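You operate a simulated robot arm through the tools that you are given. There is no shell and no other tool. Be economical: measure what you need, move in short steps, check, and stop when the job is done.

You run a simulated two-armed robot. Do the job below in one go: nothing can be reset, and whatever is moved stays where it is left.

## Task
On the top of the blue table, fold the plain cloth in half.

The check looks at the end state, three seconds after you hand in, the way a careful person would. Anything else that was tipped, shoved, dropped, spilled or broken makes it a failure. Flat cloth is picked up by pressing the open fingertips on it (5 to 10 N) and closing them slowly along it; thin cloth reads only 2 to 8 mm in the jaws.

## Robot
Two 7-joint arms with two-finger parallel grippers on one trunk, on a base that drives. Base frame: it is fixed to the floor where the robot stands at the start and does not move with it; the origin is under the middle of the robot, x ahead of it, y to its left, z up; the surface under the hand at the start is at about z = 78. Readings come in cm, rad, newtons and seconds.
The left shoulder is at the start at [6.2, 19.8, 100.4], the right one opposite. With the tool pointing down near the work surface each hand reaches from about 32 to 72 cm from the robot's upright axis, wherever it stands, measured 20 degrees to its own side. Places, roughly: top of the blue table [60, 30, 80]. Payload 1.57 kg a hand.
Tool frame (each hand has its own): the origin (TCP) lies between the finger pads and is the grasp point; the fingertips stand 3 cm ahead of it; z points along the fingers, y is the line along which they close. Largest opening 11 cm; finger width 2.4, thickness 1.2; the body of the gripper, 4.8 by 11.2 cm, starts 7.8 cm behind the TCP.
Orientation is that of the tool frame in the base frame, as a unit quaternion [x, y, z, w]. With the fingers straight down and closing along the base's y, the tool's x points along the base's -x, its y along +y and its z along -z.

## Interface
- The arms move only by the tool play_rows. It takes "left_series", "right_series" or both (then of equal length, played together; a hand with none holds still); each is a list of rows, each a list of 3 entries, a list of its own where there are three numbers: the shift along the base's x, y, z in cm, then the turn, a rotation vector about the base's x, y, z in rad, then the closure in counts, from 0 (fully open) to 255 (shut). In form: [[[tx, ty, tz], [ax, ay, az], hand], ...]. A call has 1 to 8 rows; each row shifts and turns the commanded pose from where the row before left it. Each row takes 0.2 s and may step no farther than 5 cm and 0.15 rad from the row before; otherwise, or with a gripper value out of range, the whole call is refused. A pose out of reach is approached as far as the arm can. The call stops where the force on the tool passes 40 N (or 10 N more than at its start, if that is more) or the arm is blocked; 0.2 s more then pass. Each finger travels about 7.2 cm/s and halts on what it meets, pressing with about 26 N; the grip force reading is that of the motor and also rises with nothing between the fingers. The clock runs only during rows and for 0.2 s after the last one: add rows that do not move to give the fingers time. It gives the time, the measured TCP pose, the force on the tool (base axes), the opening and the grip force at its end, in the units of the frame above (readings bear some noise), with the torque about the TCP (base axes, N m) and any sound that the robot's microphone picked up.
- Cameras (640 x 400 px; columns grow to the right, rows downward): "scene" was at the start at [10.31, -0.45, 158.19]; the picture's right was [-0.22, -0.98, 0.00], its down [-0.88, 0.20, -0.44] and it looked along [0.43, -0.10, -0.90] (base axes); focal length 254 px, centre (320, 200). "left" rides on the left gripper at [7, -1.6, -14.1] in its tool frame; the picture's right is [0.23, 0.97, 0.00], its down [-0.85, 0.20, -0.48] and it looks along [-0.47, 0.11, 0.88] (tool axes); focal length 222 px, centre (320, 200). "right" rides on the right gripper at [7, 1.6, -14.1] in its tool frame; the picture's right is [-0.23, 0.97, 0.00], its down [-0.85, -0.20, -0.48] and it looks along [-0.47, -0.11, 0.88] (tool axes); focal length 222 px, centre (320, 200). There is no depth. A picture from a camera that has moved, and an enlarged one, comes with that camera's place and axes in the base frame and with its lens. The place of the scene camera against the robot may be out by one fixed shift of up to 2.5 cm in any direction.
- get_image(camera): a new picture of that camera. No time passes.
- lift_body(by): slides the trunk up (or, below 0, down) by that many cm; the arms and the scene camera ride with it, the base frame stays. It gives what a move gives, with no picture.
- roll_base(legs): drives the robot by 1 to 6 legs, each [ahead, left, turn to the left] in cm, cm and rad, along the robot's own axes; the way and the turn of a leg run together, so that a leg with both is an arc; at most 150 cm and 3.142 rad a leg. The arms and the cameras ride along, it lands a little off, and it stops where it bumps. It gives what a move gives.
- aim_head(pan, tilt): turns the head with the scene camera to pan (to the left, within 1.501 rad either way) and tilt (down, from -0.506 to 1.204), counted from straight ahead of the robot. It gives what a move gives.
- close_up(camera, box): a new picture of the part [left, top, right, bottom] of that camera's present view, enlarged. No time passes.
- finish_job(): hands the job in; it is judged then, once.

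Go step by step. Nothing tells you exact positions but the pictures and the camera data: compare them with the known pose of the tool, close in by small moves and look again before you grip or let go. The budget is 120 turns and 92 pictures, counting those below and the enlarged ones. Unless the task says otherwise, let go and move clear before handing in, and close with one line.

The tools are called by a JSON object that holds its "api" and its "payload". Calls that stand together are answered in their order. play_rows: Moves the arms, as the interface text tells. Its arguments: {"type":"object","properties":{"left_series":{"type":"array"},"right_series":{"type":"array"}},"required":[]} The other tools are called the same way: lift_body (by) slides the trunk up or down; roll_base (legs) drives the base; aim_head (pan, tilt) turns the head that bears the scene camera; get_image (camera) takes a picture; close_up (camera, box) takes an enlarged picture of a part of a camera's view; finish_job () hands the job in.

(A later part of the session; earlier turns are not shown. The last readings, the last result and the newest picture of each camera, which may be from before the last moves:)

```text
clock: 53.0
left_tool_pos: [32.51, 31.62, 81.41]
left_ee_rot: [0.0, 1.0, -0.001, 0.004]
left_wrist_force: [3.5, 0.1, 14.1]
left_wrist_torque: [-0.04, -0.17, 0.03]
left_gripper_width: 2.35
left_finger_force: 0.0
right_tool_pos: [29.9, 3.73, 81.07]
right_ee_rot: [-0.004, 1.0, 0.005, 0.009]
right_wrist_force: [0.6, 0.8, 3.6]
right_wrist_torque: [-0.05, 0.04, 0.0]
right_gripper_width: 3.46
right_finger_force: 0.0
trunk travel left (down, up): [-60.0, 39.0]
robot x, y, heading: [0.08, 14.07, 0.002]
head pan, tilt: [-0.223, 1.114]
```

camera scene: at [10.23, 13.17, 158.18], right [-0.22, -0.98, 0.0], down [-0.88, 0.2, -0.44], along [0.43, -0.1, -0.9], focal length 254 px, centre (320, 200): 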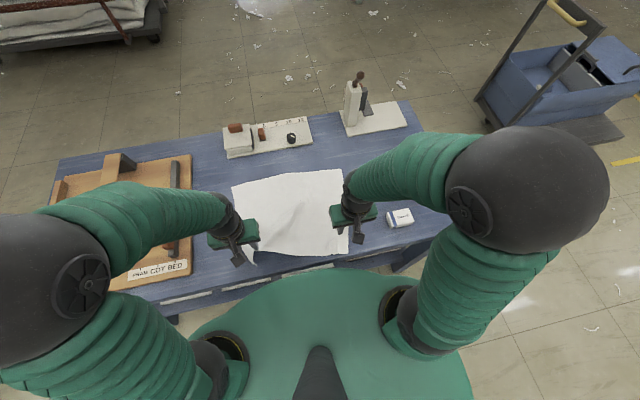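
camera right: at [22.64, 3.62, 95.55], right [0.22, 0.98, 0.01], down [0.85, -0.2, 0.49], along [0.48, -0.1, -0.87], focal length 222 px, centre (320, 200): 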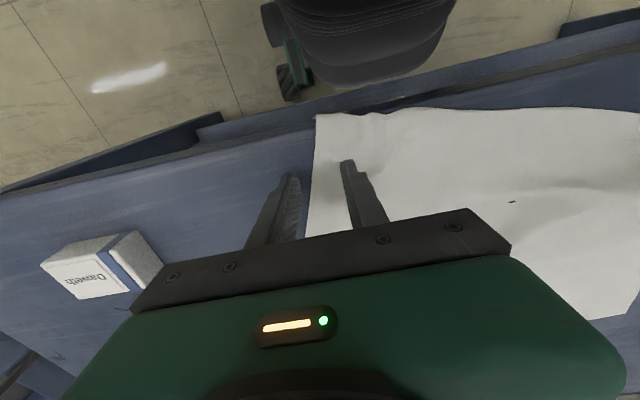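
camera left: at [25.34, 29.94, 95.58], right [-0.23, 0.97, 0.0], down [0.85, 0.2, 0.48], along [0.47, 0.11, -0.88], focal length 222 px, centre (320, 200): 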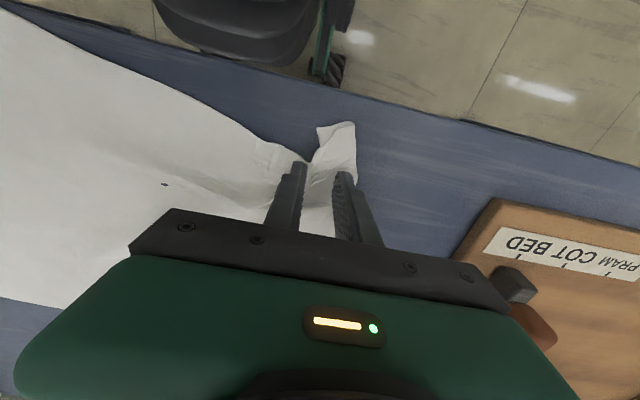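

Next come small trims, and then a slow close.

{"api": "play_rows", "payload": {"left_series": [[[0, 0, 0.04], [0, 0, 0], 200], [[0, 0, 0], [0, 0, 0], 205], [[0, 0, 0], [0, 0, 0], 212], [[0, 0, 0], [0, 0, 0], 220], [[0, 0, 0], [0, 0, 0], 230], [[0, 0, 0], [0, 0, 0], 240], [[0, 0, 0], [0, 0, 0], 248], [[0, 0, 0], [0, 0, 0], 255]], "right_series": [[[0, 0, -0.04], [0, 0, 0], 175], [[0, 0, 0], [0, 0, 0], 185], [[0, 0, 0], [0, 0, 0], 197], [[0, 0, 0], [0, 0, 0], 208], [[0, 0, 0], [0, 0, 0], 219], [[0, 0, 0], [0, 0, 0], 230], [[0, 0, 0], [0, 0, 0], 242], [[0, 0, 0], [0, 0, 0], 255]]}}

{"api": "play_rows", "payload": {"left_series": [[[0, 0, 0], [0, 0, 0], 255]], "right_series": [[[0, 0, 0], [0, 0, 0], 255]]}}

{"api": "get_image", "payload": {"camera": "left"}}

{"api": "get_image", "payload": {"camera": "right"}}

```text
clock: 54.9
left_tool_pos: [32.43, 31.66, 81.32]
left_ee_rot: [0.0, 1.0, -0.001, 0.004]
left_wrist_force: [0.8, -2.2, 7.1]
left_wrist_torque: [-0.02, -0.02, 0.02]
left_gripper_width: 0.3
left_finger_force: 23.7
right_tool_pos: [29.74, 3.67, 81.19]
right_ee_rot: [-0.003, 1.0, 0.004, 0.009]
right_wrist_force: [0.9, -0.6, 10.8]
right_wrist_torque: [-0.02, 0.07, -0.02]
right_gripper_width: 0.01
right_finger_force: 20.9
trunk travel left (down, up): [-60.0, 39.0]
robot x, y, heading: [-0.2, 13.69, -0.002]
head pan, tilt: [-0.223, 1.114]
```

```text
clock: 55.2
left_tool_pos: [32.48, 31.62, 81.31]
left_ee_rot: [0.0, 1.0, -0.001, 0.004]
left_wrist_force: [1.6, -1.5, 7.4]
left_wrist_torque: [-0.06, 0.0, 0.01]
left_gripper_width: 0.29
left_finger_force: 24.6
right_tool_pos: [29.76, 3.79, 81.16]
right_ee_rot: [-0.004, 1.0, 0.004, 0.01]
right_wrist_force: [-0.5, 0.7, 11.3]
right_wrist_torque: [-0.02, 0.06, -0.02]
right_gripper_width: 0.0
right_finger_force: 21.6
trunk travel left (down, up): [-60.0, 39.0]
robot x, y, heading: [0.28, 14.06, 0.004]
head pan, tilt: [-0.223, 1.114]
```

```text
32 pictures are left
camera left: at [25.24, 29.93, 95.45], right [-0.23, 0.97, 0.0], down [0.85, 0.2, 0.48], along [0.47, 0.11, -0.87], focal length 222 px, centre (320, 200)
```

left: 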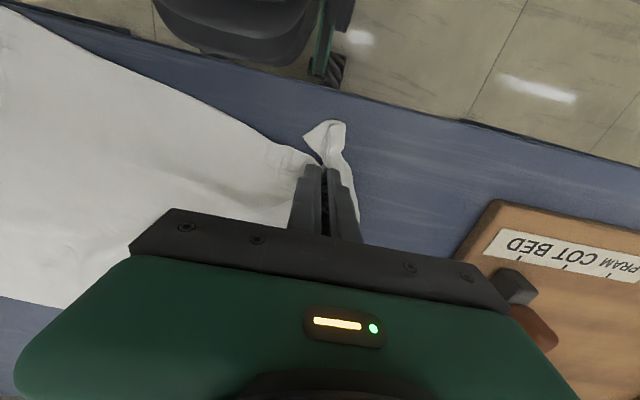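

```text
31 pictures are left
camera right: at [22.61, 5.3, 95.22], right [0.22, 0.98, 0.01], down [0.85, -0.2, 0.49], along [0.48, -0.1, -0.87], focal length 222 px, centre (320, 200)
```

right: 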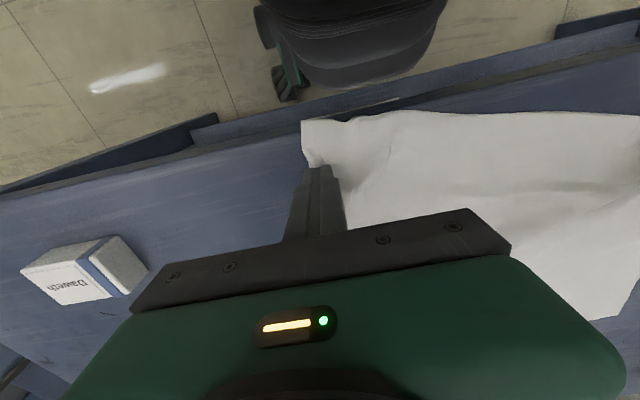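

The left hand holds and the right slipped, so I'll retry the right 1.2 cm further in.

{"api": "play_rows", "payload": {"right_series": [[[0, 0, 1], [0, 0, 0], 255], [[0, 1.2, 0], [0, 0, 0], 175], [[0, 0, 0], [0, 0, 0], 175], [[0, 0, 0], [0, 0, 0], 175], [[0, 0, -0.7], [0, 0, 0], 175], [[0, 0, -0.2], [0, 0, 0], 175], [[0, 0, -0.1], [0, 0, 0], 175], [[0, 0, 0], [0, 0, 0], 175]]}}

{"api": "get_image", "payload": {"camera": "right"}}

```text
clock: 57.0
left_tool_pos: [32.41, 31.68, 81.32]
left_ee_rot: [0.0, 1.0, -0.001, 0.003]
left_wrist_force: [1.2, 0.1, 4.5]
left_wrist_torque: [-0.02, -0.03, -0.01]
left_gripper_width: 0.3
left_finger_force: 24.0
right_tool_pos: [29.69, 5.02, 81.08]
right_ee_rot: [-0.004, 1.0, 0.004, 0.009]
right_wrist_force: [-2.0, -0.3, 14.7]
right_wrist_torque: [-0.29, 0.16, -0.04]
right_gripper_width: 3.51
right_finger_force: 0.5
trunk travel left (down, up): [-60.0, 39.0]
robot x, y, heading: [0.19, 13.58, 0.003]
head pan, tilt: [-0.223, 1.114]
```

```text
30 pictures are left
camera right: at [22.61, 6.55, 95.23], right [0.22, 0.98, 0.01], down [0.85, -0.2, 0.49], along [0.48, -0.1, -0.87], focal length 222 px, centre (320, 200)
```

right: 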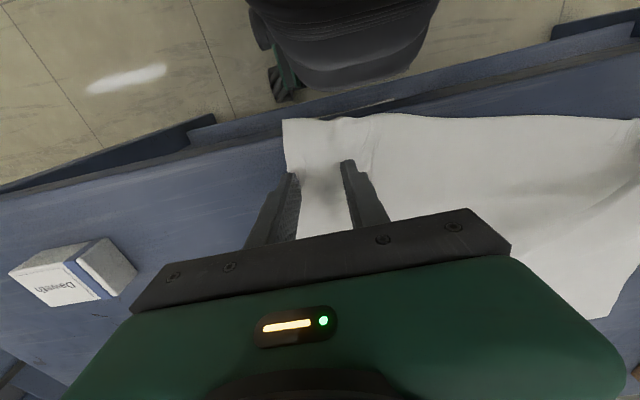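

Both right fingers are on the cloth now, pressed a bit too hard. I'll ease off and close slowly.

{"api": "play_rows", "payload": {"right_series": [[[0, 0, 0.04], [0, 0, 0], 178], [[0, 0, 0], [0, 0, 0], 188], [[0, 0, 0], [0, 0, 0], 198], [[0, 0, 0], [0, 0, 0], 208], [[0, 0, 0], [0, 0, 0], 219], [[0, 0, 0], [0, 0, 0], 230], [[0, 0, 0], [0, 0, 0], 242], [[0, 0, 0], [0, 0, 0], 255]]}}

{"api": "play_rows", "payload": {"right_series": [[[0, 0, 0], [0, 0, 0], 255], [[0, 0, 0], [0, 0, 0], 255]]}}

```text
clock: 58.9
left_tool_pos: [32.32, 31.65, 81.3]
left_ee_rot: [0.0, 1.0, -0.002, 0.003]
left_wrist_force: [-0.4, -0.4, 8.6]
left_wrist_torque: [-0.02, 0.02, 0.01]
left_gripper_width: 0.31
left_finger_force: 24.1
right_tool_pos: [29.88, 5.01, 81.13]
right_ee_rot: [-0.003, 1.0, 0.004, 0.01]
right_wrist_force: [-0.1, 0.2, 6.5]
right_wrist_torque: [-0.04, 0.05, 0.02]
right_gripper_width: 0.22
right_finger_force: 23.6
trunk travel left (down, up): [-60.0, 39.0]
robot x, y, heading: [0.29, 13.86, 0.0]
head pan, tilt: [-0.223, 1.114]
```

```text
clock: 59.5
left_tool_pos: [32.44, 31.58, 81.27]
left_ee_rot: [0.0, 1.0, -0.001, 0.004]
left_wrist_force: [-0.4, -0.2, 7.8]
left_wrist_torque: [-0.04, 0.06, -0.01]
left_gripper_width: 0.33
left_finger_force: 24.0
right_tool_pos: [29.73, 4.86, 81.08]
right_ee_rot: [-0.004, 1.0, 0.004, 0.01]
right_wrist_force: [-0.9, -0.6, 5.1]
right_wrist_torque: [-0.04, 0.04, -0.02]
right_gripper_width: 0.21
right_finger_force: 23.6
trunk travel left (down, up): [-60.0, 39.0]
robot x, y, heading: [-0.07, 13.74, -0.002]
head pan, tilt: [-0.223, 1.114]
```

Both hands hold the cloth. I'll lift it clear while moving to x ≈ 45, then spread the hands to straighten the edge.

{"api": "play_rows", "payload": {"left_series": [[[0.5, 0, 3], [0, 0, 0], 255], [[1.7, 0, 4], [0, 0, 0], 255], [[1.7, 0, 4], [0, 0, 0], 255], [[1.7, 0, 4], [0, 0, 0], 255], [[1.7, 0, 4], [0, 0, 0], 255], [[1.7, 0, 4], [0, 0, 0], 255], [[1.7, 0, 4], [0, 0, 0], 255], [[1.8, 0, 4], [0, 0, 0], 255]], "right_series": [[[0.7, 0, 3], [0, 0, 0], 255], [[2.1, 0, 4], [0, 0, 0], 255], [[2.1, 0, 4], [0, 0, 0], 255], [[2.1, 0, 4], [0, 0, 0], 255], [[2.1, 0, 4], [0, 0, 0], 255], [[2.1, 0, 4], [0, 0, 0], 255], [[2.1, 0, 4], [0, 0, 0], 255], [[2, 0, 4], [0, 0, 0], 255]]}}

{"api": "play_rows", "payload": {"left_series": [[[0, 0.5, 2], [0, 0, 0], 255], [[0, 0.5, 0], [0, 0, 0], 255], [[0, 0.5, 0], [0, 0, 0], 255], [[0, 0, 0], [0, 0, 0], 255]], "right_series": [[[0, -0.5, 2], [0, 0, 0], 255], [[0, -0.5, 0], [0, 0, 0], 255], [[0, -0.5, 0], [0, 0, 0], 255], [[0, 0, 0], [0, 0, 0], 255]]}}

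{"api": "get_image", "payload": {"camera": "scene"}}

{"api": "get_image", "payload": {"camera": "left"}}

```text
clock: 61.2
left_tool_pos: [45.07, 31.68, 112.32]
left_ee_rot: [0.0, 1.0, -0.001, 0.002]
left_wrist_force: [0.0, 0.0, -0.6]
left_wrist_torque: [0.0, 0.02, 0.0]
left_gripper_width: 0.28
left_finger_force: 24.1
right_tool_pos: [45.2, 5.01, 112.21]
right_ee_rot: [-0.004, 1.0, 0.005, 0.009]
right_wrist_force: [0.3, -0.1, -0.9]
right_wrist_torque: [0.03, -0.01, -0.02]
right_gripper_width: 0.25
right_finger_force: 23.3
trunk travel left (down, up): [-60.0, 39.0]
robot x, y, heading: [-0.08, 13.86, 0.001]
head pan, tilt: [-0.223, 1.114]
```

```text
clock: 62.2
left_tool_pos: [44.81, 33.15, 114.18]
left_ee_rot: [0.001, 1.0, -0.002, 0.004]
left_wrist_force: [0.3, -20.5, 0.0]
left_wrist_torque: [-0.62, 0.03, -0.03]
left_gripper_width: 0.33
left_finger_force: 24.0
right_tool_pos: [45.04, 3.57, 114.16]
right_ee_rot: [-0.005, 1.0, 0.006, 0.009]
right_wrist_force: [0.3, 20.5, -0.7]
right_wrist_torque: [0.63, -0.04, -0.15]
right_gripper_width: 0.26
right_finger_force: 23.9
trunk travel left (down, up): [-60.0, 39.0]
robot x, y, heading: [-0.18, 13.88, 0.003]
head pan, tilt: [-0.223, 1.114]
```

```text
29 pictures are left
camera scene: at [10.32, 13.18, 158.19], right [-0.22, -0.98, 0.0], down [-0.88, 0.2, -0.44], along [0.43, -0.1, -0.9], focal length 254 px, centre (320, 200)
```

scene: 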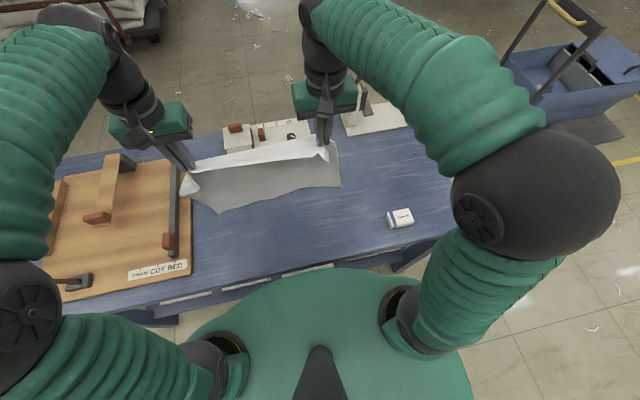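

```text
28 pictures are left
camera left: at [37.71, 31.36, 128.38], right [-0.23, 0.97, -0.01], down [0.85, 0.2, 0.48], along [0.47, 0.1, -0.88], focal length 222 px, centre (320, 200)
```

left: 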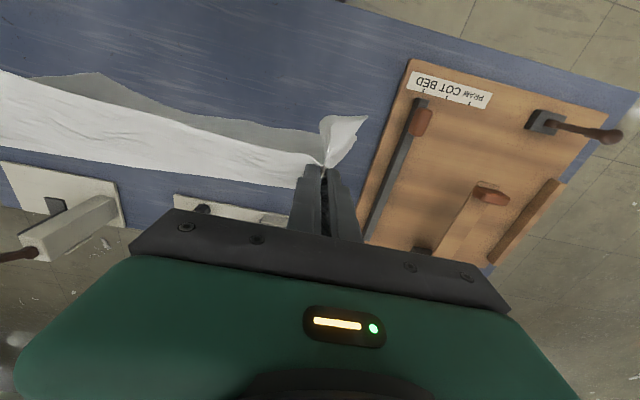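

The cloth hangs cleanly with its top face away from me. I'll relax the spread and bring it back to x ≈ 36 so the bottom edge will land near there.

{"api": "play_rows", "payload": {"left_series": [[[-1, -0.3, 0], [0, 0, 0], 255], [[-2, -0.1, 0], [0, 0, 0], 255], [[-2, 0, 0], [0, 0, 0], 255], [[-2, 0, 0], [0, 0, 0], 255], [[-1, 0, 0], [0, 0, 0], 255], [[0, 0, 0], [0, 0, 0], 255], [[0, 0, 0], [0, 0, 0], 255], [[0, 0, 0], [0, 0, 0], 255]], "right_series": [[[-1, 0.3, 0], [0, 0, 0], 255], [[-2, 0.1, 0], [0, 0, 0], 255], [[-2, 0, 0], [0, 0, 0], 255], [[-2, 0, 0], [0, 0, 0], 255], [[-1, 0, 0], [0, 0, 0], 255], [[0, 0, 0], [0, 0, 0], 255], [[0, 0, 0], [0, 0, 0], 255], [[0, 0, 0], [0, 0, 0], 255]]}}

{"api": "play_rows", "payload": {"left_series": [[[0, 0, -2], [0, 0, 0], 255], [[0, 0, -2], [0, 0, 0], 255], [[0, 0, -1], [0, 0, 0], 255], [[0, 0, 0], [0, 0, 0], 255]], "right_series": [[[0, 0, -2], [0, 0, 0], 255], [[0, 0, -2], [0, 0, 0], 255], [[0, 0, -1], [0, 0, 0], 255], [[0, 0, 0], [0, 0, 0], 255]]}}

{"api": "get_image", "payload": {"camera": "scene"}}

{"api": "get_image", "payload": {"camera": "left"}}

```text
clock: 64.0
left_tool_pos: [36.96, 32.84, 114.16]
left_ee_rot: [-0.001, 1.0, -0.001, 0.003]
left_wrist_force: [-0.1, -9.8, 0.0]
left_wrist_torque: [-0.33, 0.04, -0.04]
left_gripper_width: 0.32
left_finger_force: 24.0
right_tool_pos: [37.08, 3.91, 114.17]
right_ee_rot: [-0.005, 1.0, 0.004, 0.01]
right_wrist_force: [1.0, 10.1, -0.1]
right_wrist_torque: [0.33, -0.01, -0.09]
right_gripper_width: 0.23
right_finger_force: 23.9
trunk travel left (down, up): [-60.0, 39.0]
robot x, y, heading: [0.05, 14.27, -0.001]
head pan, tilt: [-0.223, 1.114]
```

```text
clock: 65.0
left_tool_pos: [37.03, 32.74, 109.18]
left_ee_rot: [0.0, 1.0, 0.0, 0.003]
left_wrist_force: [-0.7, -10.0, -1.0]
left_wrist_torque: [-0.33, 0.01, -0.03]
left_gripper_width: 0.32
left_finger_force: 23.8
right_tool_pos: [37.06, 3.93, 109.2]
right_ee_rot: [-0.003, 1.0, 0.004, 0.009]
right_wrist_force: [0.3, 9.6, -0.3]
right_wrist_torque: [0.34, 0.03, -0.14]
right_gripper_width: 0.24
right_finger_force: 24.0
trunk travel left (down, up): [-60.0, 39.0]
robot x, y, heading: [0.26, 13.76, 0.005]
head pan, tilt: [-0.223, 1.114]
```

```text
27 pictures are left
camera scene: at [10.26, 13.18, 158.19], right [-0.22, -0.98, 0.0], down [-0.88, 0.2, -0.44], along [0.43, -0.1, -0.9], focal length 254 px, centre (320, 200)
```

scene: 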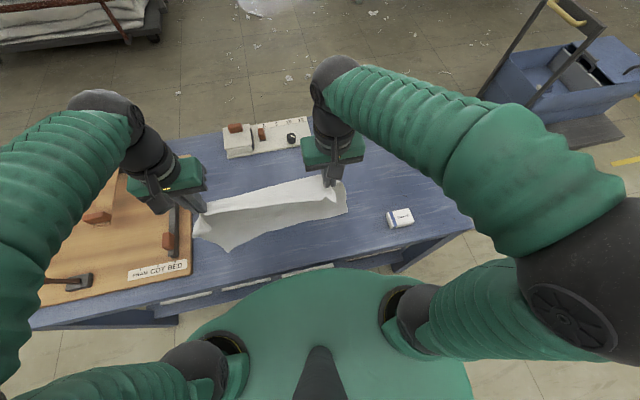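

```text
26 pictures are left
camera left: at [29.82, 31.06, 123.36], right [-0.23, 0.97, 0.0], down [0.85, 0.2, 0.48], along [0.47, 0.11, -0.88], focal length 222 px, centre (320, 200)
```

left: 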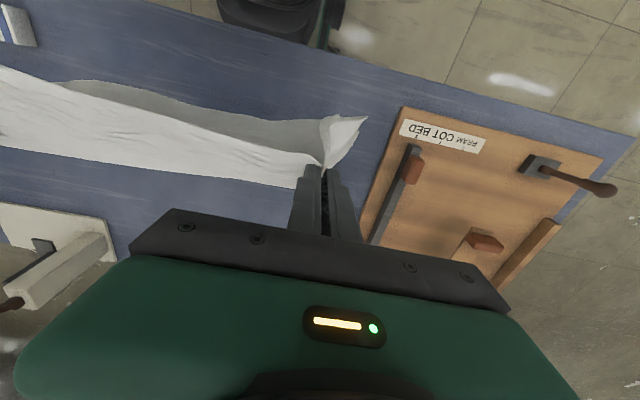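

The left bottom corner has touched first and bent towards me. I'll raise the left hand a bit more than the right so the bottom edge hangs level, then look.

{"api": "play_rows", "payload": {"left_series": [[[0, 0, 2], [0, 0, 0], 255], [[0, -0.2, 1.5], [0, 0, 0], 255], [[0, 0, 0], [0, 0, 0], 255], [[0, 0, 0], [0, 0, 0], 255], [[0, 0, 0], [0, 0, 0], 255]], "right_series": [[[0, 0, 1.5], [0, 0, 0], 255], [[0, 0.2, 0], [0, 0, 0], 255], [[0, 0, 0], [0, 0, 0], 255], [[0, 0, 0], [0, 0, 0], 255], [[0, 0, 0], [0, 0, 0], 255]]}}

{"api": "close_up", "payload": {"camera": "scene", "box": [160, 150, 400, 300]}}

```text
clock: 66.2
left_tool_pos: [37.01, 32.65, 112.77]
left_ee_rot: [0.0, 1.0, -0.001, 0.002]
left_wrist_force: [-0.4, -6.1, -1.6]
left_wrist_torque: [-0.17, 0.0, -0.04]
left_gripper_width: 0.29
left_finger_force: 24.2
right_tool_pos: [37.18, 4.07, 110.57]
right_ee_rot: [-0.004, 1.0, 0.004, 0.009]
right_wrist_force: [0.0, 5.7, -0.4]
right_wrist_torque: [0.21, 0.05, -0.11]
right_gripper_width: 0.22
right_finger_force: 23.6
trunk travel left (down, up): [-60.0, 39.0]
robot x, y, heading: [-0.03, 13.59, -0.001]
head pan, tilt: [-0.223, 1.114]
```

```text
2.67 times, centred on (280, 225) of scene
camera zoom: at [10.28, 13.18, 158.19], right [-0.22, -0.98, 0.0], down [-0.88, 0.2, -0.44], along [0.43, -0.1, -0.9], focal length 676 px, centre (427, 133)
```

zoom: 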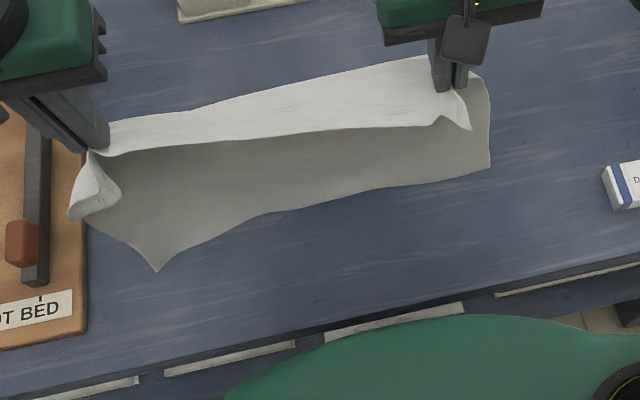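

The hang is skewed by about 4 cm, which I can correct at the end by placing each hand over its own bottom corner. Now I'll lay the lower half, moving forward and down together.

{"api": "play_rows", "payload": {"left_series": [[[0, 0, -3], [0, 0, 0], 255], [[1, 0, -2.5], [0, 0, 0], 255], [[2, 0, -2.5], [0, 0, 0], 255], [[2.5, 0, -2.5], [0, 0, 0], 255], [[2.5, 0, -2.5], [0, 0, 0], 255], [[0, 0, 0], [0, 0, 0], 255]], "right_series": [[[0, 0, -1.5], [0, 0, 0], 255], [[1, 0, -2], [0, 0, 0], 255], [[2, 0, -2.5], [0, 0, 0], 255], [[2.5, 0, -2.5], [0, 0, 0], 255], [[2.5, 0, -2.5], [0, 0, 0], 255], [[0, 0, 0], [0, 0, 0], 255]]}}

{"api": "close_up", "payload": {"camera": "scene", "box": [160, 150, 400, 300]}}

```text
clock: 67.7
left_tool_pos: [44.82, 32.58, 99.82]
left_ee_rot: [0.0, 1.0, -0.001, 0.004]
left_wrist_force: [0.0, -5.3, -0.7]
left_wrist_torque: [-0.19, -0.01, -0.03]
left_gripper_width: 0.34
left_finger_force: 24.1
right_tool_pos: [44.85, 4.02, 99.76]
right_ee_rot: [-0.003, 1.0, 0.004, 0.011]
right_wrist_force: [-0.6, 5.2, -0.4]
right_wrist_torque: [0.14, -0.05, -0.01]
right_gripper_width: 0.21
right_finger_force: 23.7
trunk travel left (down, up): [-60.0, 39.0]
robot x, y, heading: [-0.06, 13.7, 0.002]
head pan, tilt: [-0.223, 1.114]
```

```text
2.67 times, centred on (280, 225) of scene
camera zoom: at [10.21, 13.18, 158.2], right [-0.22, -0.98, 0.0], down [-0.88, 0.2, -0.44], along [0.43, -0.1, -0.9], focal length 676 px, centre (427, 133)
```

zoom: 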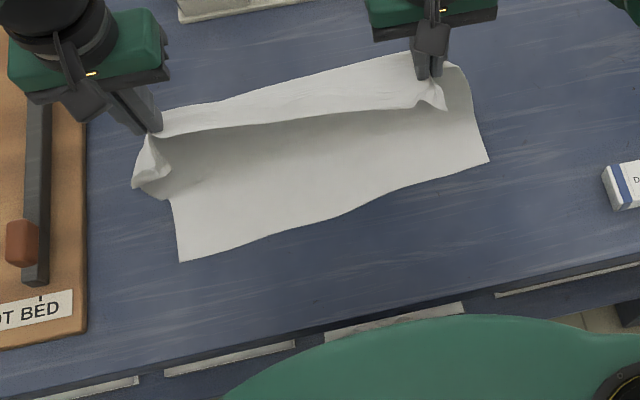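

This works well: the lower half is lying down, with its bottom edge at about (36, 36) on the left and (41, -4) on the right. I'll go on forward and down to form the crease.

{"api": "play_rows", "payload": {"left_series": [[[2.5, 0, -2], [0, 0, 0], 255], [[2.5, 0, -2], [0, 0, 0], 255], [[2.5, 0, -2], [0, 0, 0], 255], [[1, 0, -2], [0, 0, 0], 255], [[0, 0, -1], [0, 0, 0], 255], [[0, 0, 0], [0, 0, 0], 255]], "right_series": [[[2.8, 0, -2], [0, 0, 0], 255], [[2.8, 0, -2], [0, 0, 0], 255], [[2.8, 0, -2], [0, 0, 0], 255], [[2.6, 0, -2], [0, 0, 0], 255], [[1, 0, -1], [0, 0, 0], 255], [[0, 0, 0], [0, 0, 0], 255]]}}

{"api": "close_up", "payload": {"camera": "scene", "box": [160, 120, 400, 270]}}

```text
clock: 69.0
left_tool_pos: [53.51, 32.6, 90.73]
left_ee_rot: [0.001, 1.0, 0.0, 0.003]
left_wrist_force: [1.1, -7.3, -0.5]
left_wrist_torque: [-0.2, 0.01, 0.03]
left_gripper_width: 0.3
left_finger_force: 24.1
right_tool_pos: [57.1, 4.05, 90.67]
right_ee_rot: [-0.004, 1.0, 0.004, 0.01]
right_wrist_force: [-1.1, 7.1, -0.7]
right_wrist_torque: [0.22, 0.02, -0.04]
right_gripper_width: 0.24
right_finger_force: 24.0
trunk travel left (down, up): [-60.0, 39.0]
robot x, y, heading: [0.28, 13.82, 0.0]
head pan, tilt: [-0.223, 1.114]
```

```text
2.67 times, centred on (280, 195) of scene
camera zoom: at [10.47, 13.19, 158.18], right [-0.22, -0.98, 0.0], down [-0.88, 0.2, -0.44], along [0.43, -0.1, -0.9], focal length 676 px, centre (427, 213)
```

zoom: 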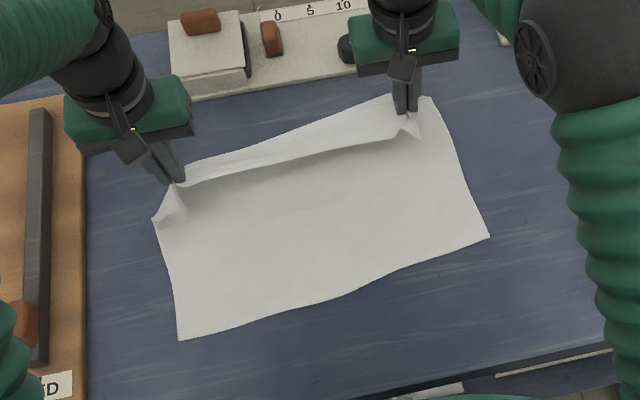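

The lower half is flat and hasn't shifted. Now I'll bring the hands back towards the bottom edge while coming down.

{"api": "play_rows", "payload": {"left_series": [[[-2.5, 0, 0.5], [0, 0, 0], 255], [[-3, 0, 0.3], [0, 0, 0], 255], [[-3, 0, -0.5], [0, 0, 0], 255], [[-3, 0, -2], [0, 0, 0], 255], [[-1, 0, -1.5], [0, 0, 0], 255], [[0, 0, 0], [0, 0, 0], 255]], "right_series": [[[-2.5, 0, 0.5], [0, 0, 0], 255], [[-3, 0, 0.3], [0, 0, 0], 255], [[-3, 0, -0.5], [0, 0, 0], 255], [[-2.5, 0, -2], [0, 0, 0], 255], [[-1, 0, -1.5], [0, 0, 0], 255], [[0, 0, 0], [0, 0, 0], 255]]}}

{"api": "close_up", "payload": {"camera": "scene", "box": [160, 120, 400, 270]}}

{"api": "get_image", "payload": {"camera": "left"}}

{"api": "get_image", "payload": {"camera": "right"}}

```text
clock: 70.5
left_tool_pos: [40.86, 32.57, 87.5]
left_ee_rot: [0.0, 1.0, -0.001, 0.004]
left_wrist_force: [1.0, -8.6, 0.4]
left_wrist_torque: [-0.26, -0.05, 0.03]
left_gripper_width: 0.33
left_finger_force: 24.0
right_tool_pos: [45.13, 4.07, 87.21]
right_ee_rot: [-0.004, 1.0, 0.004, 0.01]
right_wrist_force: [-0.7, 7.4, 0.1]
right_wrist_torque: [0.26, 0.01, -0.05]
right_gripper_width: 0.25
right_finger_force: 24.0
trunk travel left (down, up): [-60.0, 39.0]
robot x, y, heading: [0.17, 13.97, -0.001]
head pan, tilt: [-0.223, 1.114]
```

```text
2.67 times, centred on (280, 195) of scene
camera zoom: at [10.4, 13.2, 158.18], right [-0.22, -0.98, 0.0], down [-0.88, 0.2, -0.44], along [0.43, -0.1, -0.9], focal length 676 px, centre (427, 213)
```

zoom: 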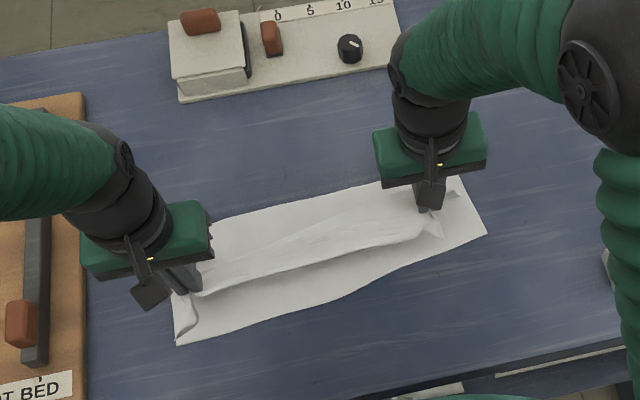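

```text
21 pictures are left
camera left: at [33.79, 30.88, 101.66], right [-0.23, 0.97, 0.0], down [0.85, 0.2, 0.48], along [0.47, 0.11, -0.88], focal length 222 px, centre (320, 200)
```

left: 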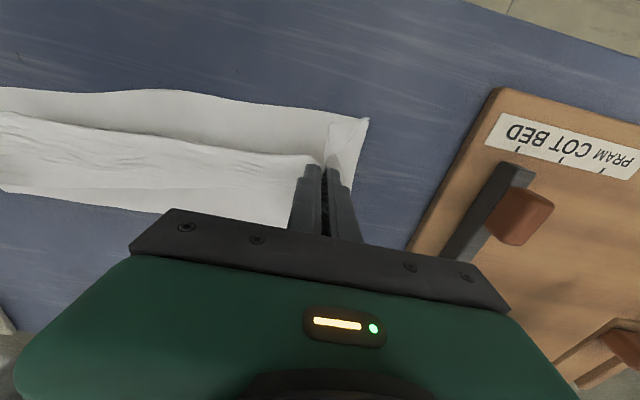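

```text
20 pictures are left
camera right: at [37.92, 5.66, 101.41], right [0.22, 0.98, 0.01], down [0.85, -0.2, 0.49], along [0.48, -0.1, -0.87], focal length 222 px, centre (320, 200)
```

right: 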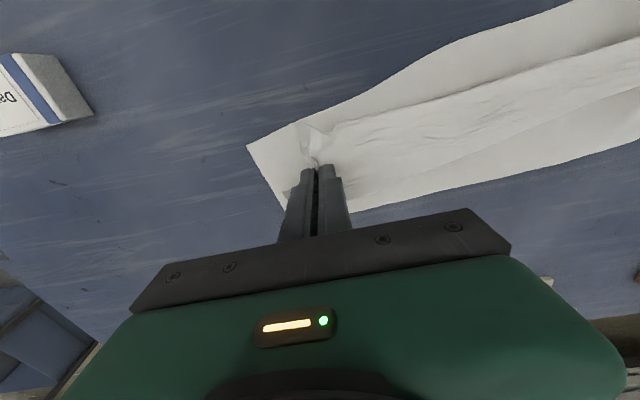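

From the wrist cameras, the bottom corners are at (36.1, 36.3) and (42.6, -3). I'll place the upper edge over them and come down to just above the layer.

{"api": "play_rows", "payload": {"left_series": [[[-0.5, -0.4, -1.5], [0, 0, 0], 255], [[-0.5, -0.5, -1.5], [0, 0, 0], 255], [[0, 0, -1.5], [0, 0, 0], 255], [[0, 0, -0.9], [0, 0, 0], 255], [[0, 0, 0], [0, 0, 0], 255]], "right_series": [[[-0.2, -0.4, -1.5], [0, 0, 0], 255], [[-0.2, -0.5, -1.5], [0, 0, 0], 255], [[0, 0, -1.4], [0, 0, 0], 255], [[0, 0, -0.7], [0, 0, 0], 255], [[0, 0, 0], [0, 0, 0], 255]]}}

{"api": "get_image", "payload": {"camera": "left"}}

{"api": "get_image", "payload": {"camera": "right"}}

```text
clock: 71.7
left_tool_pos: [39.93, 31.59, 82.23]
left_ee_rot: [0.0, 1.0, -0.001, 0.003]
left_wrist_force: [1.6, -7.9, 0.4]
left_wrist_torque: [-0.23, -0.02, 0.04]
left_gripper_width: 0.33
left_finger_force: 24.1
right_tool_pos: [44.66, 3.21, 82.43]
right_ee_rot: [-0.004, 1.0, 0.005, 0.01]
right_wrist_force: [-1.4, 7.5, -0.2]
right_wrist_torque: [0.28, 0.02, -0.06]
right_gripper_width: 0.24
right_finger_force: 23.6
trunk travel left (down, up): [-60.0, 39.0]
robot x, y, heading: [-0.05, 14.0, 0.0]
head pan, tilt: [-0.223, 1.114]
```

```text
19 pictures are left
camera left: at [32.83, 29.92, 96.3], right [-0.23, 0.97, 0.0], down [0.85, 0.2, 0.48], along [0.47, 0.11, -0.88], focal length 222 px, centre (320, 200)
```

left: 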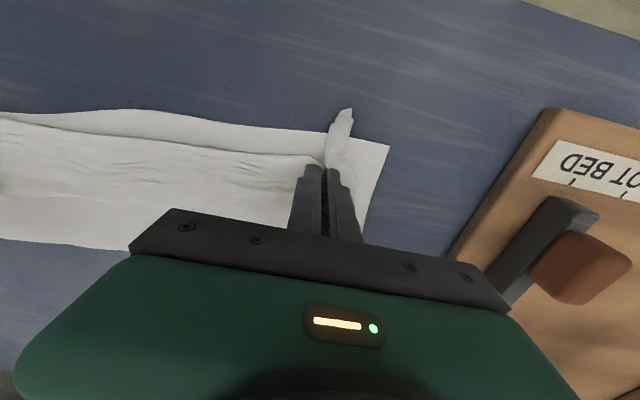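

```text
18 pictures are left
camera right: at [37.52, 4.74, 96.44], right [0.22, 0.98, 0.01], down [0.85, -0.2, 0.49], along [0.48, -0.1, -0.87], focal length 222 px, centre (320, 200)
```

right: 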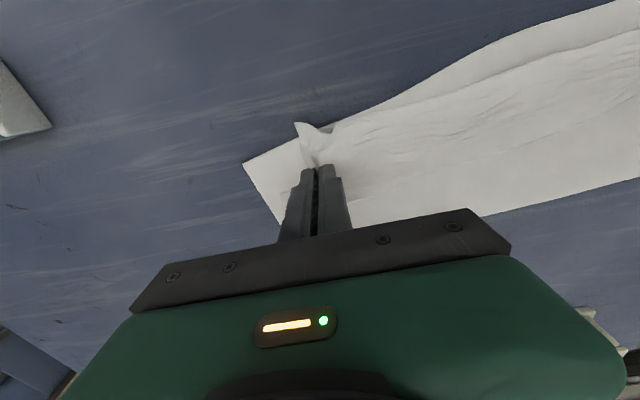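

The layers are nearly aligned; only the pinched corners are gathered. I'll let go here, rise and see how they relax.

{"api": "play_rows", "payload": {"left_series": [[[0, 0, -0.5], [0, 0, 0], 255], [[0, 0, 0], [0, 0, 0], 240], [[0, 0, 0], [0, 0, 0], 220], [[0, 0, 0], [0, 0, 0], 195], [[0, 0, 2], [0, 0, 0], 195], [[0, 0, 4], [0, 0, 0], 195], [[0, 0, 4], [0, 0, 0], 195], [[0, 0, 0], [0, 0, 0], 195]], "right_series": [[[0, 0, -0.6], [0, 0, 0], 255], [[0, 0, 0], [0, 0, 0], 240], [[0, 0, 0], [0, 0, 0], 220], [[0, 0, 0], [0, 0, 0], 195], [[0, 0, 2], [0, 0, 0], 195], [[0, 0, 4], [0, 0, 0], 195], [[0, 0, 4], [0, 0, 0], 195], [[0, 0, 0], [0, 0, 0], 195]]}}

{"api": "get_image", "payload": {"camera": "left"}}

{"api": "get_image", "payload": {"camera": "right"}}

{"api": "close_up", "payload": {"camera": "scene", "box": [180, 130, 372, 250]}}

```text
clock: 73.5
left_tool_pos: [40.1, 31.69, 91.56]
left_ee_rot: [0.0, 1.0, 0.0, 0.003]
left_wrist_force: [0.7, 0.5, 0.4]
left_wrist_torque: [0.01, 0.02, 0.02]
left_gripper_width: 2.58
left_finger_force: 0.0
right_tool_pos: [44.85, 3.13, 91.71]
right_ee_rot: [-0.003, 1.0, 0.004, 0.009]
right_wrist_force: [0.5, -0.3, 0.5]
right_wrist_torque: [0.01, 0.03, 0.04]
right_gripper_width: 2.59
right_finger_force: 0.1
trunk travel left (down, up): [-60.0, 39.0]
robot x, y, heading: [-0.39, 13.86, -0.001]
head pan, tilt: [-0.223, 1.114]
```

```text
17 pictures are left
camera left: at [32.94, 30.02, 105.73], right [-0.23, 0.97, 0.0], down [0.85, 0.2, 0.48], along [0.47, 0.11, -0.88], focal length 222 px, centre (320, 200)
```

left: 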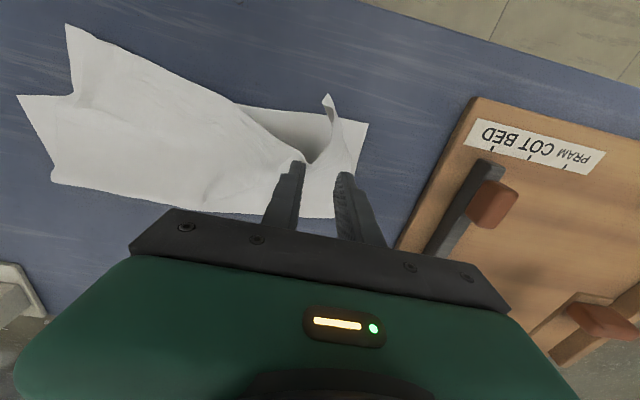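

```text
16 pictures are left
camera right: at [37.67, 4.68, 105.77], right [0.22, 0.98, 0.01], down [0.85, -0.2, 0.49], along [0.48, -0.1, -0.87], focal length 222 px, centre (320, 200)
```

right: 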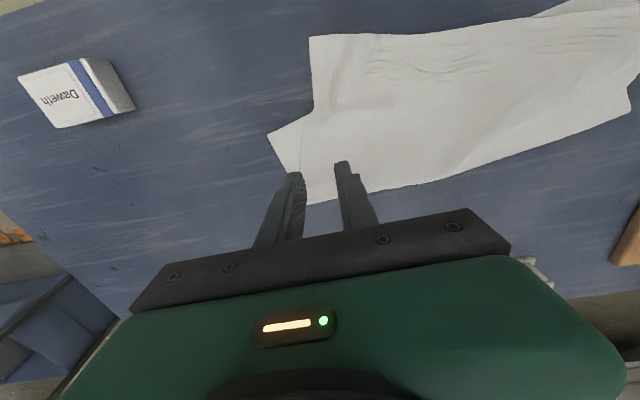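

```text
3.33 times, centred on (276, 190) of scene
camera zoom: at [10.55, 13.18, 158.17], right [-0.22, -0.98, 0.0], down [-0.88, 0.2, -0.44], along [0.43, -0.1, -0.9], focal length 845 px, centre (467, 233)
```

zoom: 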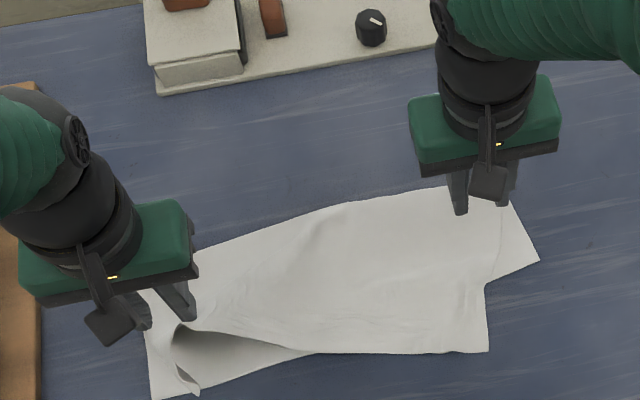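

On release the upper layer sprang back: its right corner is now at (34, 5) instead of over the bottom corner at (42, -3). That corner lies alone on bare table, so I'll pinch it again with the right hand.

{"api": "play_rows", "payload": {"right_series": [[[-3, 1.6, 0], [0, 0, 0], 175], [[-3, 1.6, 0], [0, 0, 0], 175], [[-2.8, 1.4, 0], [0, 0, 0], 175], [[0, 0, -4], [0, 0, 0], 175], [[0, 0, -4], [0, 0, 0], 175], [[0, 0, -2], [0, 0, 0], 175], [[0, 0, -0.35], [0, 0, 0], 175], [[0, 0, 0], [0, 0, 0], 175]]}}

{"api": "get_image", "payload": {"camera": "right"}}

```text
clock: 75.2
left_tool_pos: [39.97, 31.85, 91.55]
left_ee_rot: [0.001, 1.0, 0.0, 0.003]
left_wrist_force: [-0.1, 0.6, -0.4]
left_wrist_torque: [-0.07, 0.0, -0.03]
left_gripper_width: 2.59
left_finger_force: 0.1
right_tool_pos: [35.95, 7.72, 81.44]
right_ee_rot: [-0.003, 1.0, 0.004, 0.009]
right_wrist_force: [-0.8, -0.6, 0.4]
right_wrist_torque: [0.0, 0.01, -0.03]
right_gripper_width: 3.44
right_finger_force: 0.0
trunk travel left (down, up): [-60.0, 39.0]
robot x, y, heading: [0.2, 13.56, -0.002]
head pan, tilt: [-0.223, 1.114]
```

```text
14 pictures are left
camera right: at [28.79, 9.4, 95.48], right [0.22, 0.98, 0.01], down [0.85, -0.2, 0.49], along [0.48, -0.1, -0.87], focal length 222 px, centre (320, 200)
```

right: 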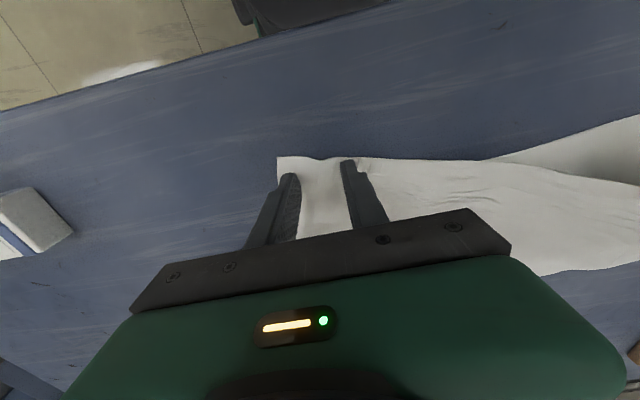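

{"api": "play_rows", "payload": {"right_series": [[[0.6, 0.2, 0], [0, 0, 0], 175], [[0, 0, -0.2], [0, 0, 0], 175], [[0, 0, -0.12], [0, 0, 0], 175], [[0, 0, 0], [0, 0, 0], 175]]}}

```text
clock: 76.2
left_tool_pos: [39.92, 31.73, 91.7]
left_ee_rot: [0.0, 1.0, -0.001, 0.003]
left_wrist_force: [-0.7, 0.0, 0.0]
left_wrist_torque: [0.01, 0.03, -0.03]
left_gripper_width: 2.57
left_finger_force: 0.1
right_tool_pos: [36.43, 7.96, 81.11]
right_ee_rot: [-0.003, 1.0, 0.004, 0.01]
right_wrist_force: [0.7, -1.2, 12.0]
right_wrist_torque: [-0.27, 0.08, -0.01]
right_gripper_width: 3.5
right_finger_force: 0.4
trunk travel left (down, up): [-60.0, 39.0]
robot x, y, heading: [-0.04, 13.87, 0.001]
head pan, tilt: [-0.223, 1.114]
```

The press is 12 N. I'll ease it slightly and close slowly.

{"api": "play_rows", "payload": {"right_series": [[[0, 0, 0.03], [0, 0, 0], 178], [[0, 0, 0], [0, 0, 0], 188], [[0, 0, 0], [0, 0, 0], 198], [[0, 0, 0], [0, 0, 0], 208], [[0, 0, 0], [0, 0, 0], 219], [[0, 0, 0], [0, 0, 0], 230], [[0, 0, 0], [0, 0, 0], 242], [[0, 0, 0], [0, 0, 0], 255]]}}

{"api": "play_rows", "payload": {"right_series": [[[0, 0, 0], [0, 0, 0], 255], [[0, 0, 0], [0, 0, 0], 255]]}}

```text
clock: 78.0
left_tool_pos: [39.92, 31.73, 91.57]
left_ee_rot: [0.001, 1.0, 0.0, 0.004]
left_wrist_force: [-0.1, -1.1, 0.3]
left_wrist_torque: [-0.02, 0.02, 0.0]
left_gripper_width: 2.62
left_finger_force: 0.0
right_tool_pos: [36.35, 7.92, 81.03]
right_ee_rot: [-0.003, 1.0, 0.004, 0.009]
right_wrist_force: [0.1, -0.4, 15.1]
right_wrist_torque: [-0.12, 0.11, -0.01]
right_gripper_width: 0.23
right_finger_force: 24.1
trunk travel left (down, up): [-60.0, 39.0]
robot x, y, heading: [0.2, 13.27, 0.0]
head pan, tilt: [-0.223, 1.114]
```

```text
clock: 78.7
left_tool_pos: [39.89, 31.8, 91.65]
left_ee_rot: [0.0, 1.0, -0.001, 0.003]
left_wrist_force: [0.1, -0.4, -0.9]
left_wrist_torque: [-0.02, 0.02, 0.0]
left_gripper_width: 2.59
left_finger_force: 0.1
right_tool_pos: [36.47, 8.01, 81.24]
right_ee_rot: [-0.004, 1.0, 0.005, 0.01]
right_wrist_force: [-0.5, -0.7, 14.4]
right_wrist_torque: [-0.08, 0.11, 0.01]
right_gripper_width: 0.24
right_finger_force: 23.8
trunk travel left (down, up): [-60.0, 39.0]
robot x, y, heading: [0.03, 13.55, -0.002]
head pan, tilt: [-0.223, 1.114]
```

The right hand holds the corner. I'll lift it over the crease side first to lay the lower layer further out, then bring it back over its bottom corner.

{"api": "play_rows", "payload": {"right_series": [[[1, -0.5, 3], [0, 0, 0], 255], [[3, -1, 3.5], [0, 0, 0], 255], [[3.5, -1.2, 2.5], [0, 0, 0], 255], [[4, -1.2, 1.5], [0, 0, 0], 255], [[4, -1.2, 0], [0, 0, 0], 255], [[3.5, -1, -0.5], [0, 0, 0], 255], [[2.5, -1, -1], [0, 0, 0], 255], [[0, 0, 0], [0, 0, 0], 255]]}}

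{"api": "close_up", "payload": {"camera": "scene", "box": [180, 130, 372, 250]}}

```text
clock: 80.0
left_tool_pos: [40.59, 31.08, 91.9]
left_ee_rot: [0.001, 1.0, -0.006, 0.012]
left_wrist_force: [14.4, -24.7, -0.2]
left_wrist_torque: [-0.77, -0.48, 0.69]
left_gripper_width: 4.73
left_finger_force: 12.3
right_tool_pos: [53.0, 3.73, 91.35]
right_ee_rot: [-0.01, 1.0, 0.013, 0.001]
right_wrist_force: [-13.6, 24.4, 1.0]
right_wrist_torque: [0.79, 0.47, 0.15]
right_gripper_width: 0.23
right_finger_force: 24.3
trunk travel left (down, up): [-60.0, 39.0]
robot x, y, heading: [-0.14, 13.58, 0.001]
head pan, tilt: [-0.223, 1.114]
stopped in row 6 (left hand): the force on the tool passed its limit at 44 N (the readings are from after the stop); the commanded pose is now the measured one
```

```text
3.33 times, centred on (276, 190) of scene
camera zoom: at [10.63, 13.13, 158.17], right [-0.22, -0.98, 0.0], down [-0.88, 0.2, -0.44], along [0.43, -0.1, -0.9], focal length 845 px, centre (467, 233)
```

zoom: 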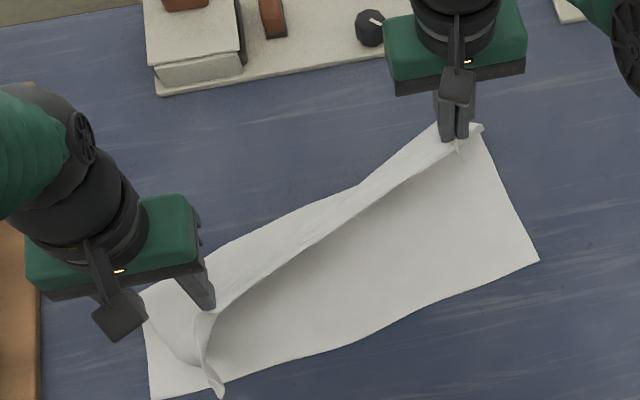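

The cloth is still hooked on the left hand's inner finger. I'll relax the right hand first, then close the left to hold that corner properly again.

{"api": "play_rows", "payload": {"left_series": [[[0, 0, 0], [0, 0, 0], 195], [[0, 0, 0], [0, 0, 0], 195], [[0, 0, 0], [0, 0, 0], 195], [[0, 0, 0], [0, 0, 0], 195]], "right_series": [[[-2, 1, 0], [0, 0, 0], 255], [[-2, 1, 0], [0, 0, 0], 255], [[-1, 0, 0], [0, 0, 0], 255], [[0, 0, 0], [0, 0, 0], 255]]}}

{"api": "close_up", "payload": {"camera": "left", "box": [160, 60, 448, 240]}}

```text
clock: 81.0
left_tool_pos: [40.3, 31.4, 91.86]
left_ee_rot: [-0.001, 1.0, -0.004, 0.008]
left_wrist_force: [-0.1, -1.0, 0.3]
left_wrist_torque: [0.0, 0.01, 0.01]
left_gripper_width: 2.63
left_finger_force: 0.3
right_tool_pos: [48.2, 5.17, 91.35]
right_ee_rot: [-0.007, 1.0, 0.008, 0.005]
right_wrist_force: [-0.5, 1.5, -0.4]
right_wrist_torque: [0.06, 0.01, 0.04]
right_gripper_width: 0.22
right_finger_force: 24.3
trunk travel left (down, up): [-60.0, 39.0]
robot x, y, heading: [-0.12, 13.75, -0.0]
head pan, tilt: [-0.223, 1.114]
```

```text
2.22 times, centred on (304, 150) of left
camera zoom: at [32.94, 29.75, 105.84], right [-0.23, 0.97, -0.01], down [0.85, 0.2, 0.49], along [0.48, 0.1, -0.87], focal length 494 px, centre (356, 311)
```

zoom: 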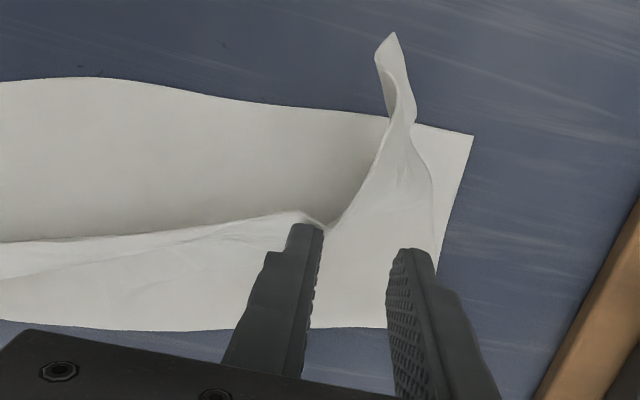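

The cloth edge seems snagged on the tip of that inner finger. I'll lower the right corner to the table as an anchor, then raise the left hand so the snag slides down off the fingertip.

{"api": "play_rows", "payload": {"left_series": [[[0, 0, 0], [0, 0, 0], 195], [[0, 0, 0], [0, 0, 0], 195], [[0, 0, 0], [0, 0, 0], 195], [[0, 0, 0], [0, 0, 0], 195], [[0, -1, 2.5], [0, 0, 0], 150], [[0, -1, 3], [0, 0, 0], 150], [[0, 0, 3], [0, 0, 0], 150], [[0, 0, 3], [0, 0, 0], 150]], "right_series": [[[-0.5, -0.2, -3], [0, 0, 0], 255], [[-0.5, -0.3, -3], [0, 0, 0], 255], [[-0.5, -0.3, -2], [0, 0, 0], 255], [[-0.5, -0.3, -1.1], [0, 0, 0], 255], [[0, 0, 0], [0, 0, 0], 255], [[0, 0, 0], [0, 0, 0], 255], [[0, 0, 0], [0, 0, 0], 255], [[0, 0, 0], [0, 0, 0], 255]]}}

{"api": "get_image", "payload": {"camera": "left"}}

```text
clock: 82.7
left_tool_pos: [40.2, 28.78, 100.63]
left_ee_rot: [0.002, 1.0, -0.007, 0.01]
left_wrist_force: [7.5, -23.4, -22.7]
left_wrist_torque: [0.13, -0.51, 0.56]
left_gripper_width: 6.52
left_finger_force: 11.3
right_tool_pos: [46.0, 5.0, 82.59]
right_ee_rot: [-0.012, 1.0, 0.014, 0.006]
right_wrist_force: [-8.3, 23.1, 22.3]
right_wrist_torque: [1.02, 0.34, 0.04]
right_gripper_width: 0.24
right_finger_force: 23.4
trunk travel left (down, up): [-60.0, 39.0]
robot x, y, heading: [-0.33, 13.98, 0.0]
head pan, tilt: [-0.223, 1.114]
stopped in row 8 (right hand): the force on the tool passed its limit at 46 N (the readings are from after the stop); the commanded pose is now the measured one
```

```text
11 pictures are left
camera left: at [32.71, 27.28, 114.63], right [-0.22, 0.97, -0.02], down [0.85, 0.2, 0.49], along [0.49, 0.09, -0.87], focal length 222 px, centre (320, 200)
```

left: 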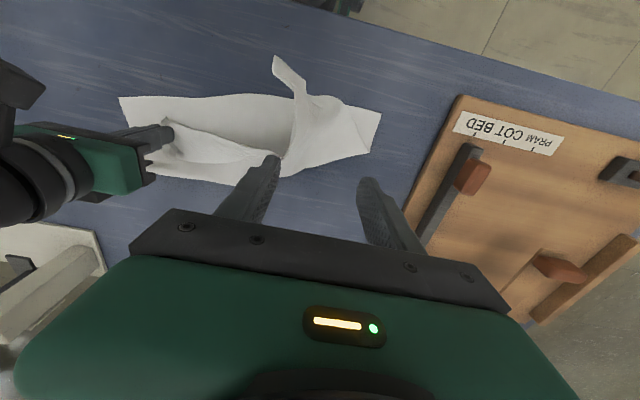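

It's still snagged, because sideways tension holds it on the finger. I'll bring the right hand closer underneath so the pull is nearly straight down the finger, and raise the left.

{"api": "play_rows", "payload": {"left_series": [[[0, 0, 0], [0, 0, 0], 120], [[0, 0, 1], [0, 0, 0], 120], [[0, 0, 2], [0, 0, 0], 120], [[0, 0, 3], [0, 0, 0], 120], [[0, 0, 3], [0, 0, 0], 120], [[0, 0, 3], [0, 0, 0], 120], [[0, 0, 3], [0, 0, 0], 120], [[0, 0, 3], [0, 0, 0], 120]], "right_series": [[[-1.3, 4, 0.3], [0, 0, 0], 255], [[-1.3, 4, 0.3], [0, 0, 0], 255], [[-1.3, 3.5, 0.3], [0, 0, 0], 255], [[0, 0, 0], [0, 0, 0], 255], [[0, 0, 0], [0, 0, 0], 255], [[0, 0, 0], [0, 0, 0], 255], [[0, 0, 0], [0, 0, 0], 255], [[0, 0, 0], [0, 0, 0], 255]]}}

{"api": "get_image", "payload": {"camera": "left"}}

```text
clock: 84.5
left_tool_pos: [40.22, 29.08, 118.62]
left_ee_rot: [0.002, 1.0, -0.006, 0.011]
left_wrist_force: [0.8, -0.3, -0.9]
left_wrist_torque: [0.0, 0.01, 0.01]
left_gripper_width: 5.82
left_finger_force: 0.1
right_tool_pos: [42.24, 15.96, 83.33]
right_ee_rot: [-0.008, 1.0, 0.012, 0.006]
right_wrist_force: [-0.5, 0.4, 0.2]
right_wrist_torque: [0.01, -0.03, -0.01]
right_gripper_width: 0.22
right_finger_force: 24.1
trunk travel left (down, up): [-60.0, 39.0]
robot x, y, heading: [0.01, 13.62, 0.0]
head pan, tilt: [-0.223, 1.114]
```

```text
10 pictures are left
camera left: at [32.78, 27.44, 132.69], right [-0.22, 0.97, -0.02], down [0.85, 0.2, 0.49], along [0.48, 0.1, -0.87], focal length 222 px, centre (320, 200)
```

left: 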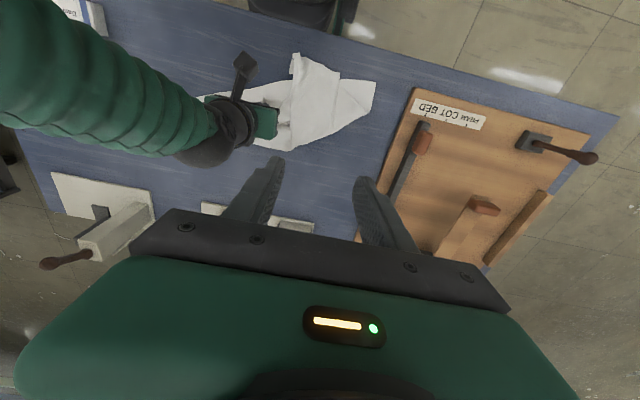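

It's free now. Next I'll carry the right corner up and out over the crease side, then back over its bottom corner.

{"api": "play_rows", "payload": {"right_series": [[[1, -2.5, 3], [0, 0, 0], 255], [[2, -3, 3], [0, 0, 0], 255], [[3, -3, 2.5], [0, 0, 0], 255], [[3, -3, 0], [0, 0, 0], 255], [[3, -2.5, 0], [0, 0, 0], 255], [[2, -2, -0.5], [0, 0, 0], 255], [[0, 0, 0], [0, 0, 0], 255], [[0, 0, 0], [0, 0, 0], 255]]}}

{"api": "get_image", "payload": {"camera": "left"}}

```text
clock: 86.3
left_tool_pos: [40.25, 28.92, 118.55]
left_ee_rot: [0.001, 1.0, -0.007, 0.011]
left_wrist_force: [-0.2, 0.1, -0.5]
left_wrist_torque: [-0.02, 0.0, -0.01]
left_gripper_width: 5.82
left_finger_force: 0.1
right_tool_pos: [56.27, 0.09, 91.25]
right_ee_rot: [-0.009, 1.0, 0.012, 0.006]
right_wrist_force: [-0.4, 0.5, 1.2]
right_wrist_torque: [-0.01, 0.01, -0.01]
right_gripper_width: 0.23
right_finger_force: 23.8
trunk travel left (down, up): [-60.0, 39.0]
robot x, y, heading: [0.09, 13.54, -0.004]
head pan, tilt: [-0.223, 1.114]
```

```text
9 pictures are left
camera left: at [32.81, 27.39, 132.65], right [-0.22, 0.97, -0.02], down [0.85, 0.2, 0.49], along [0.48, 0.1, -0.87], focal length 222 px, centre (320, 200)
```

left: 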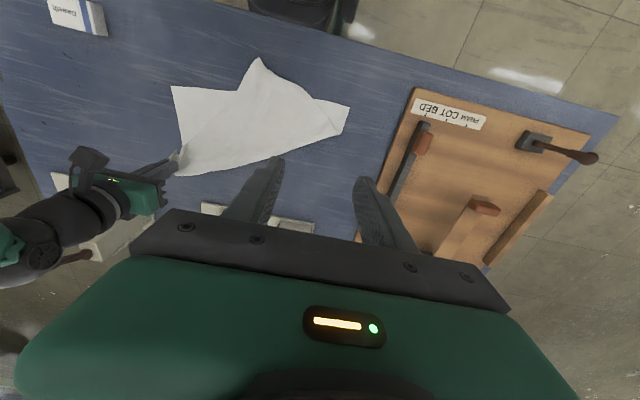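

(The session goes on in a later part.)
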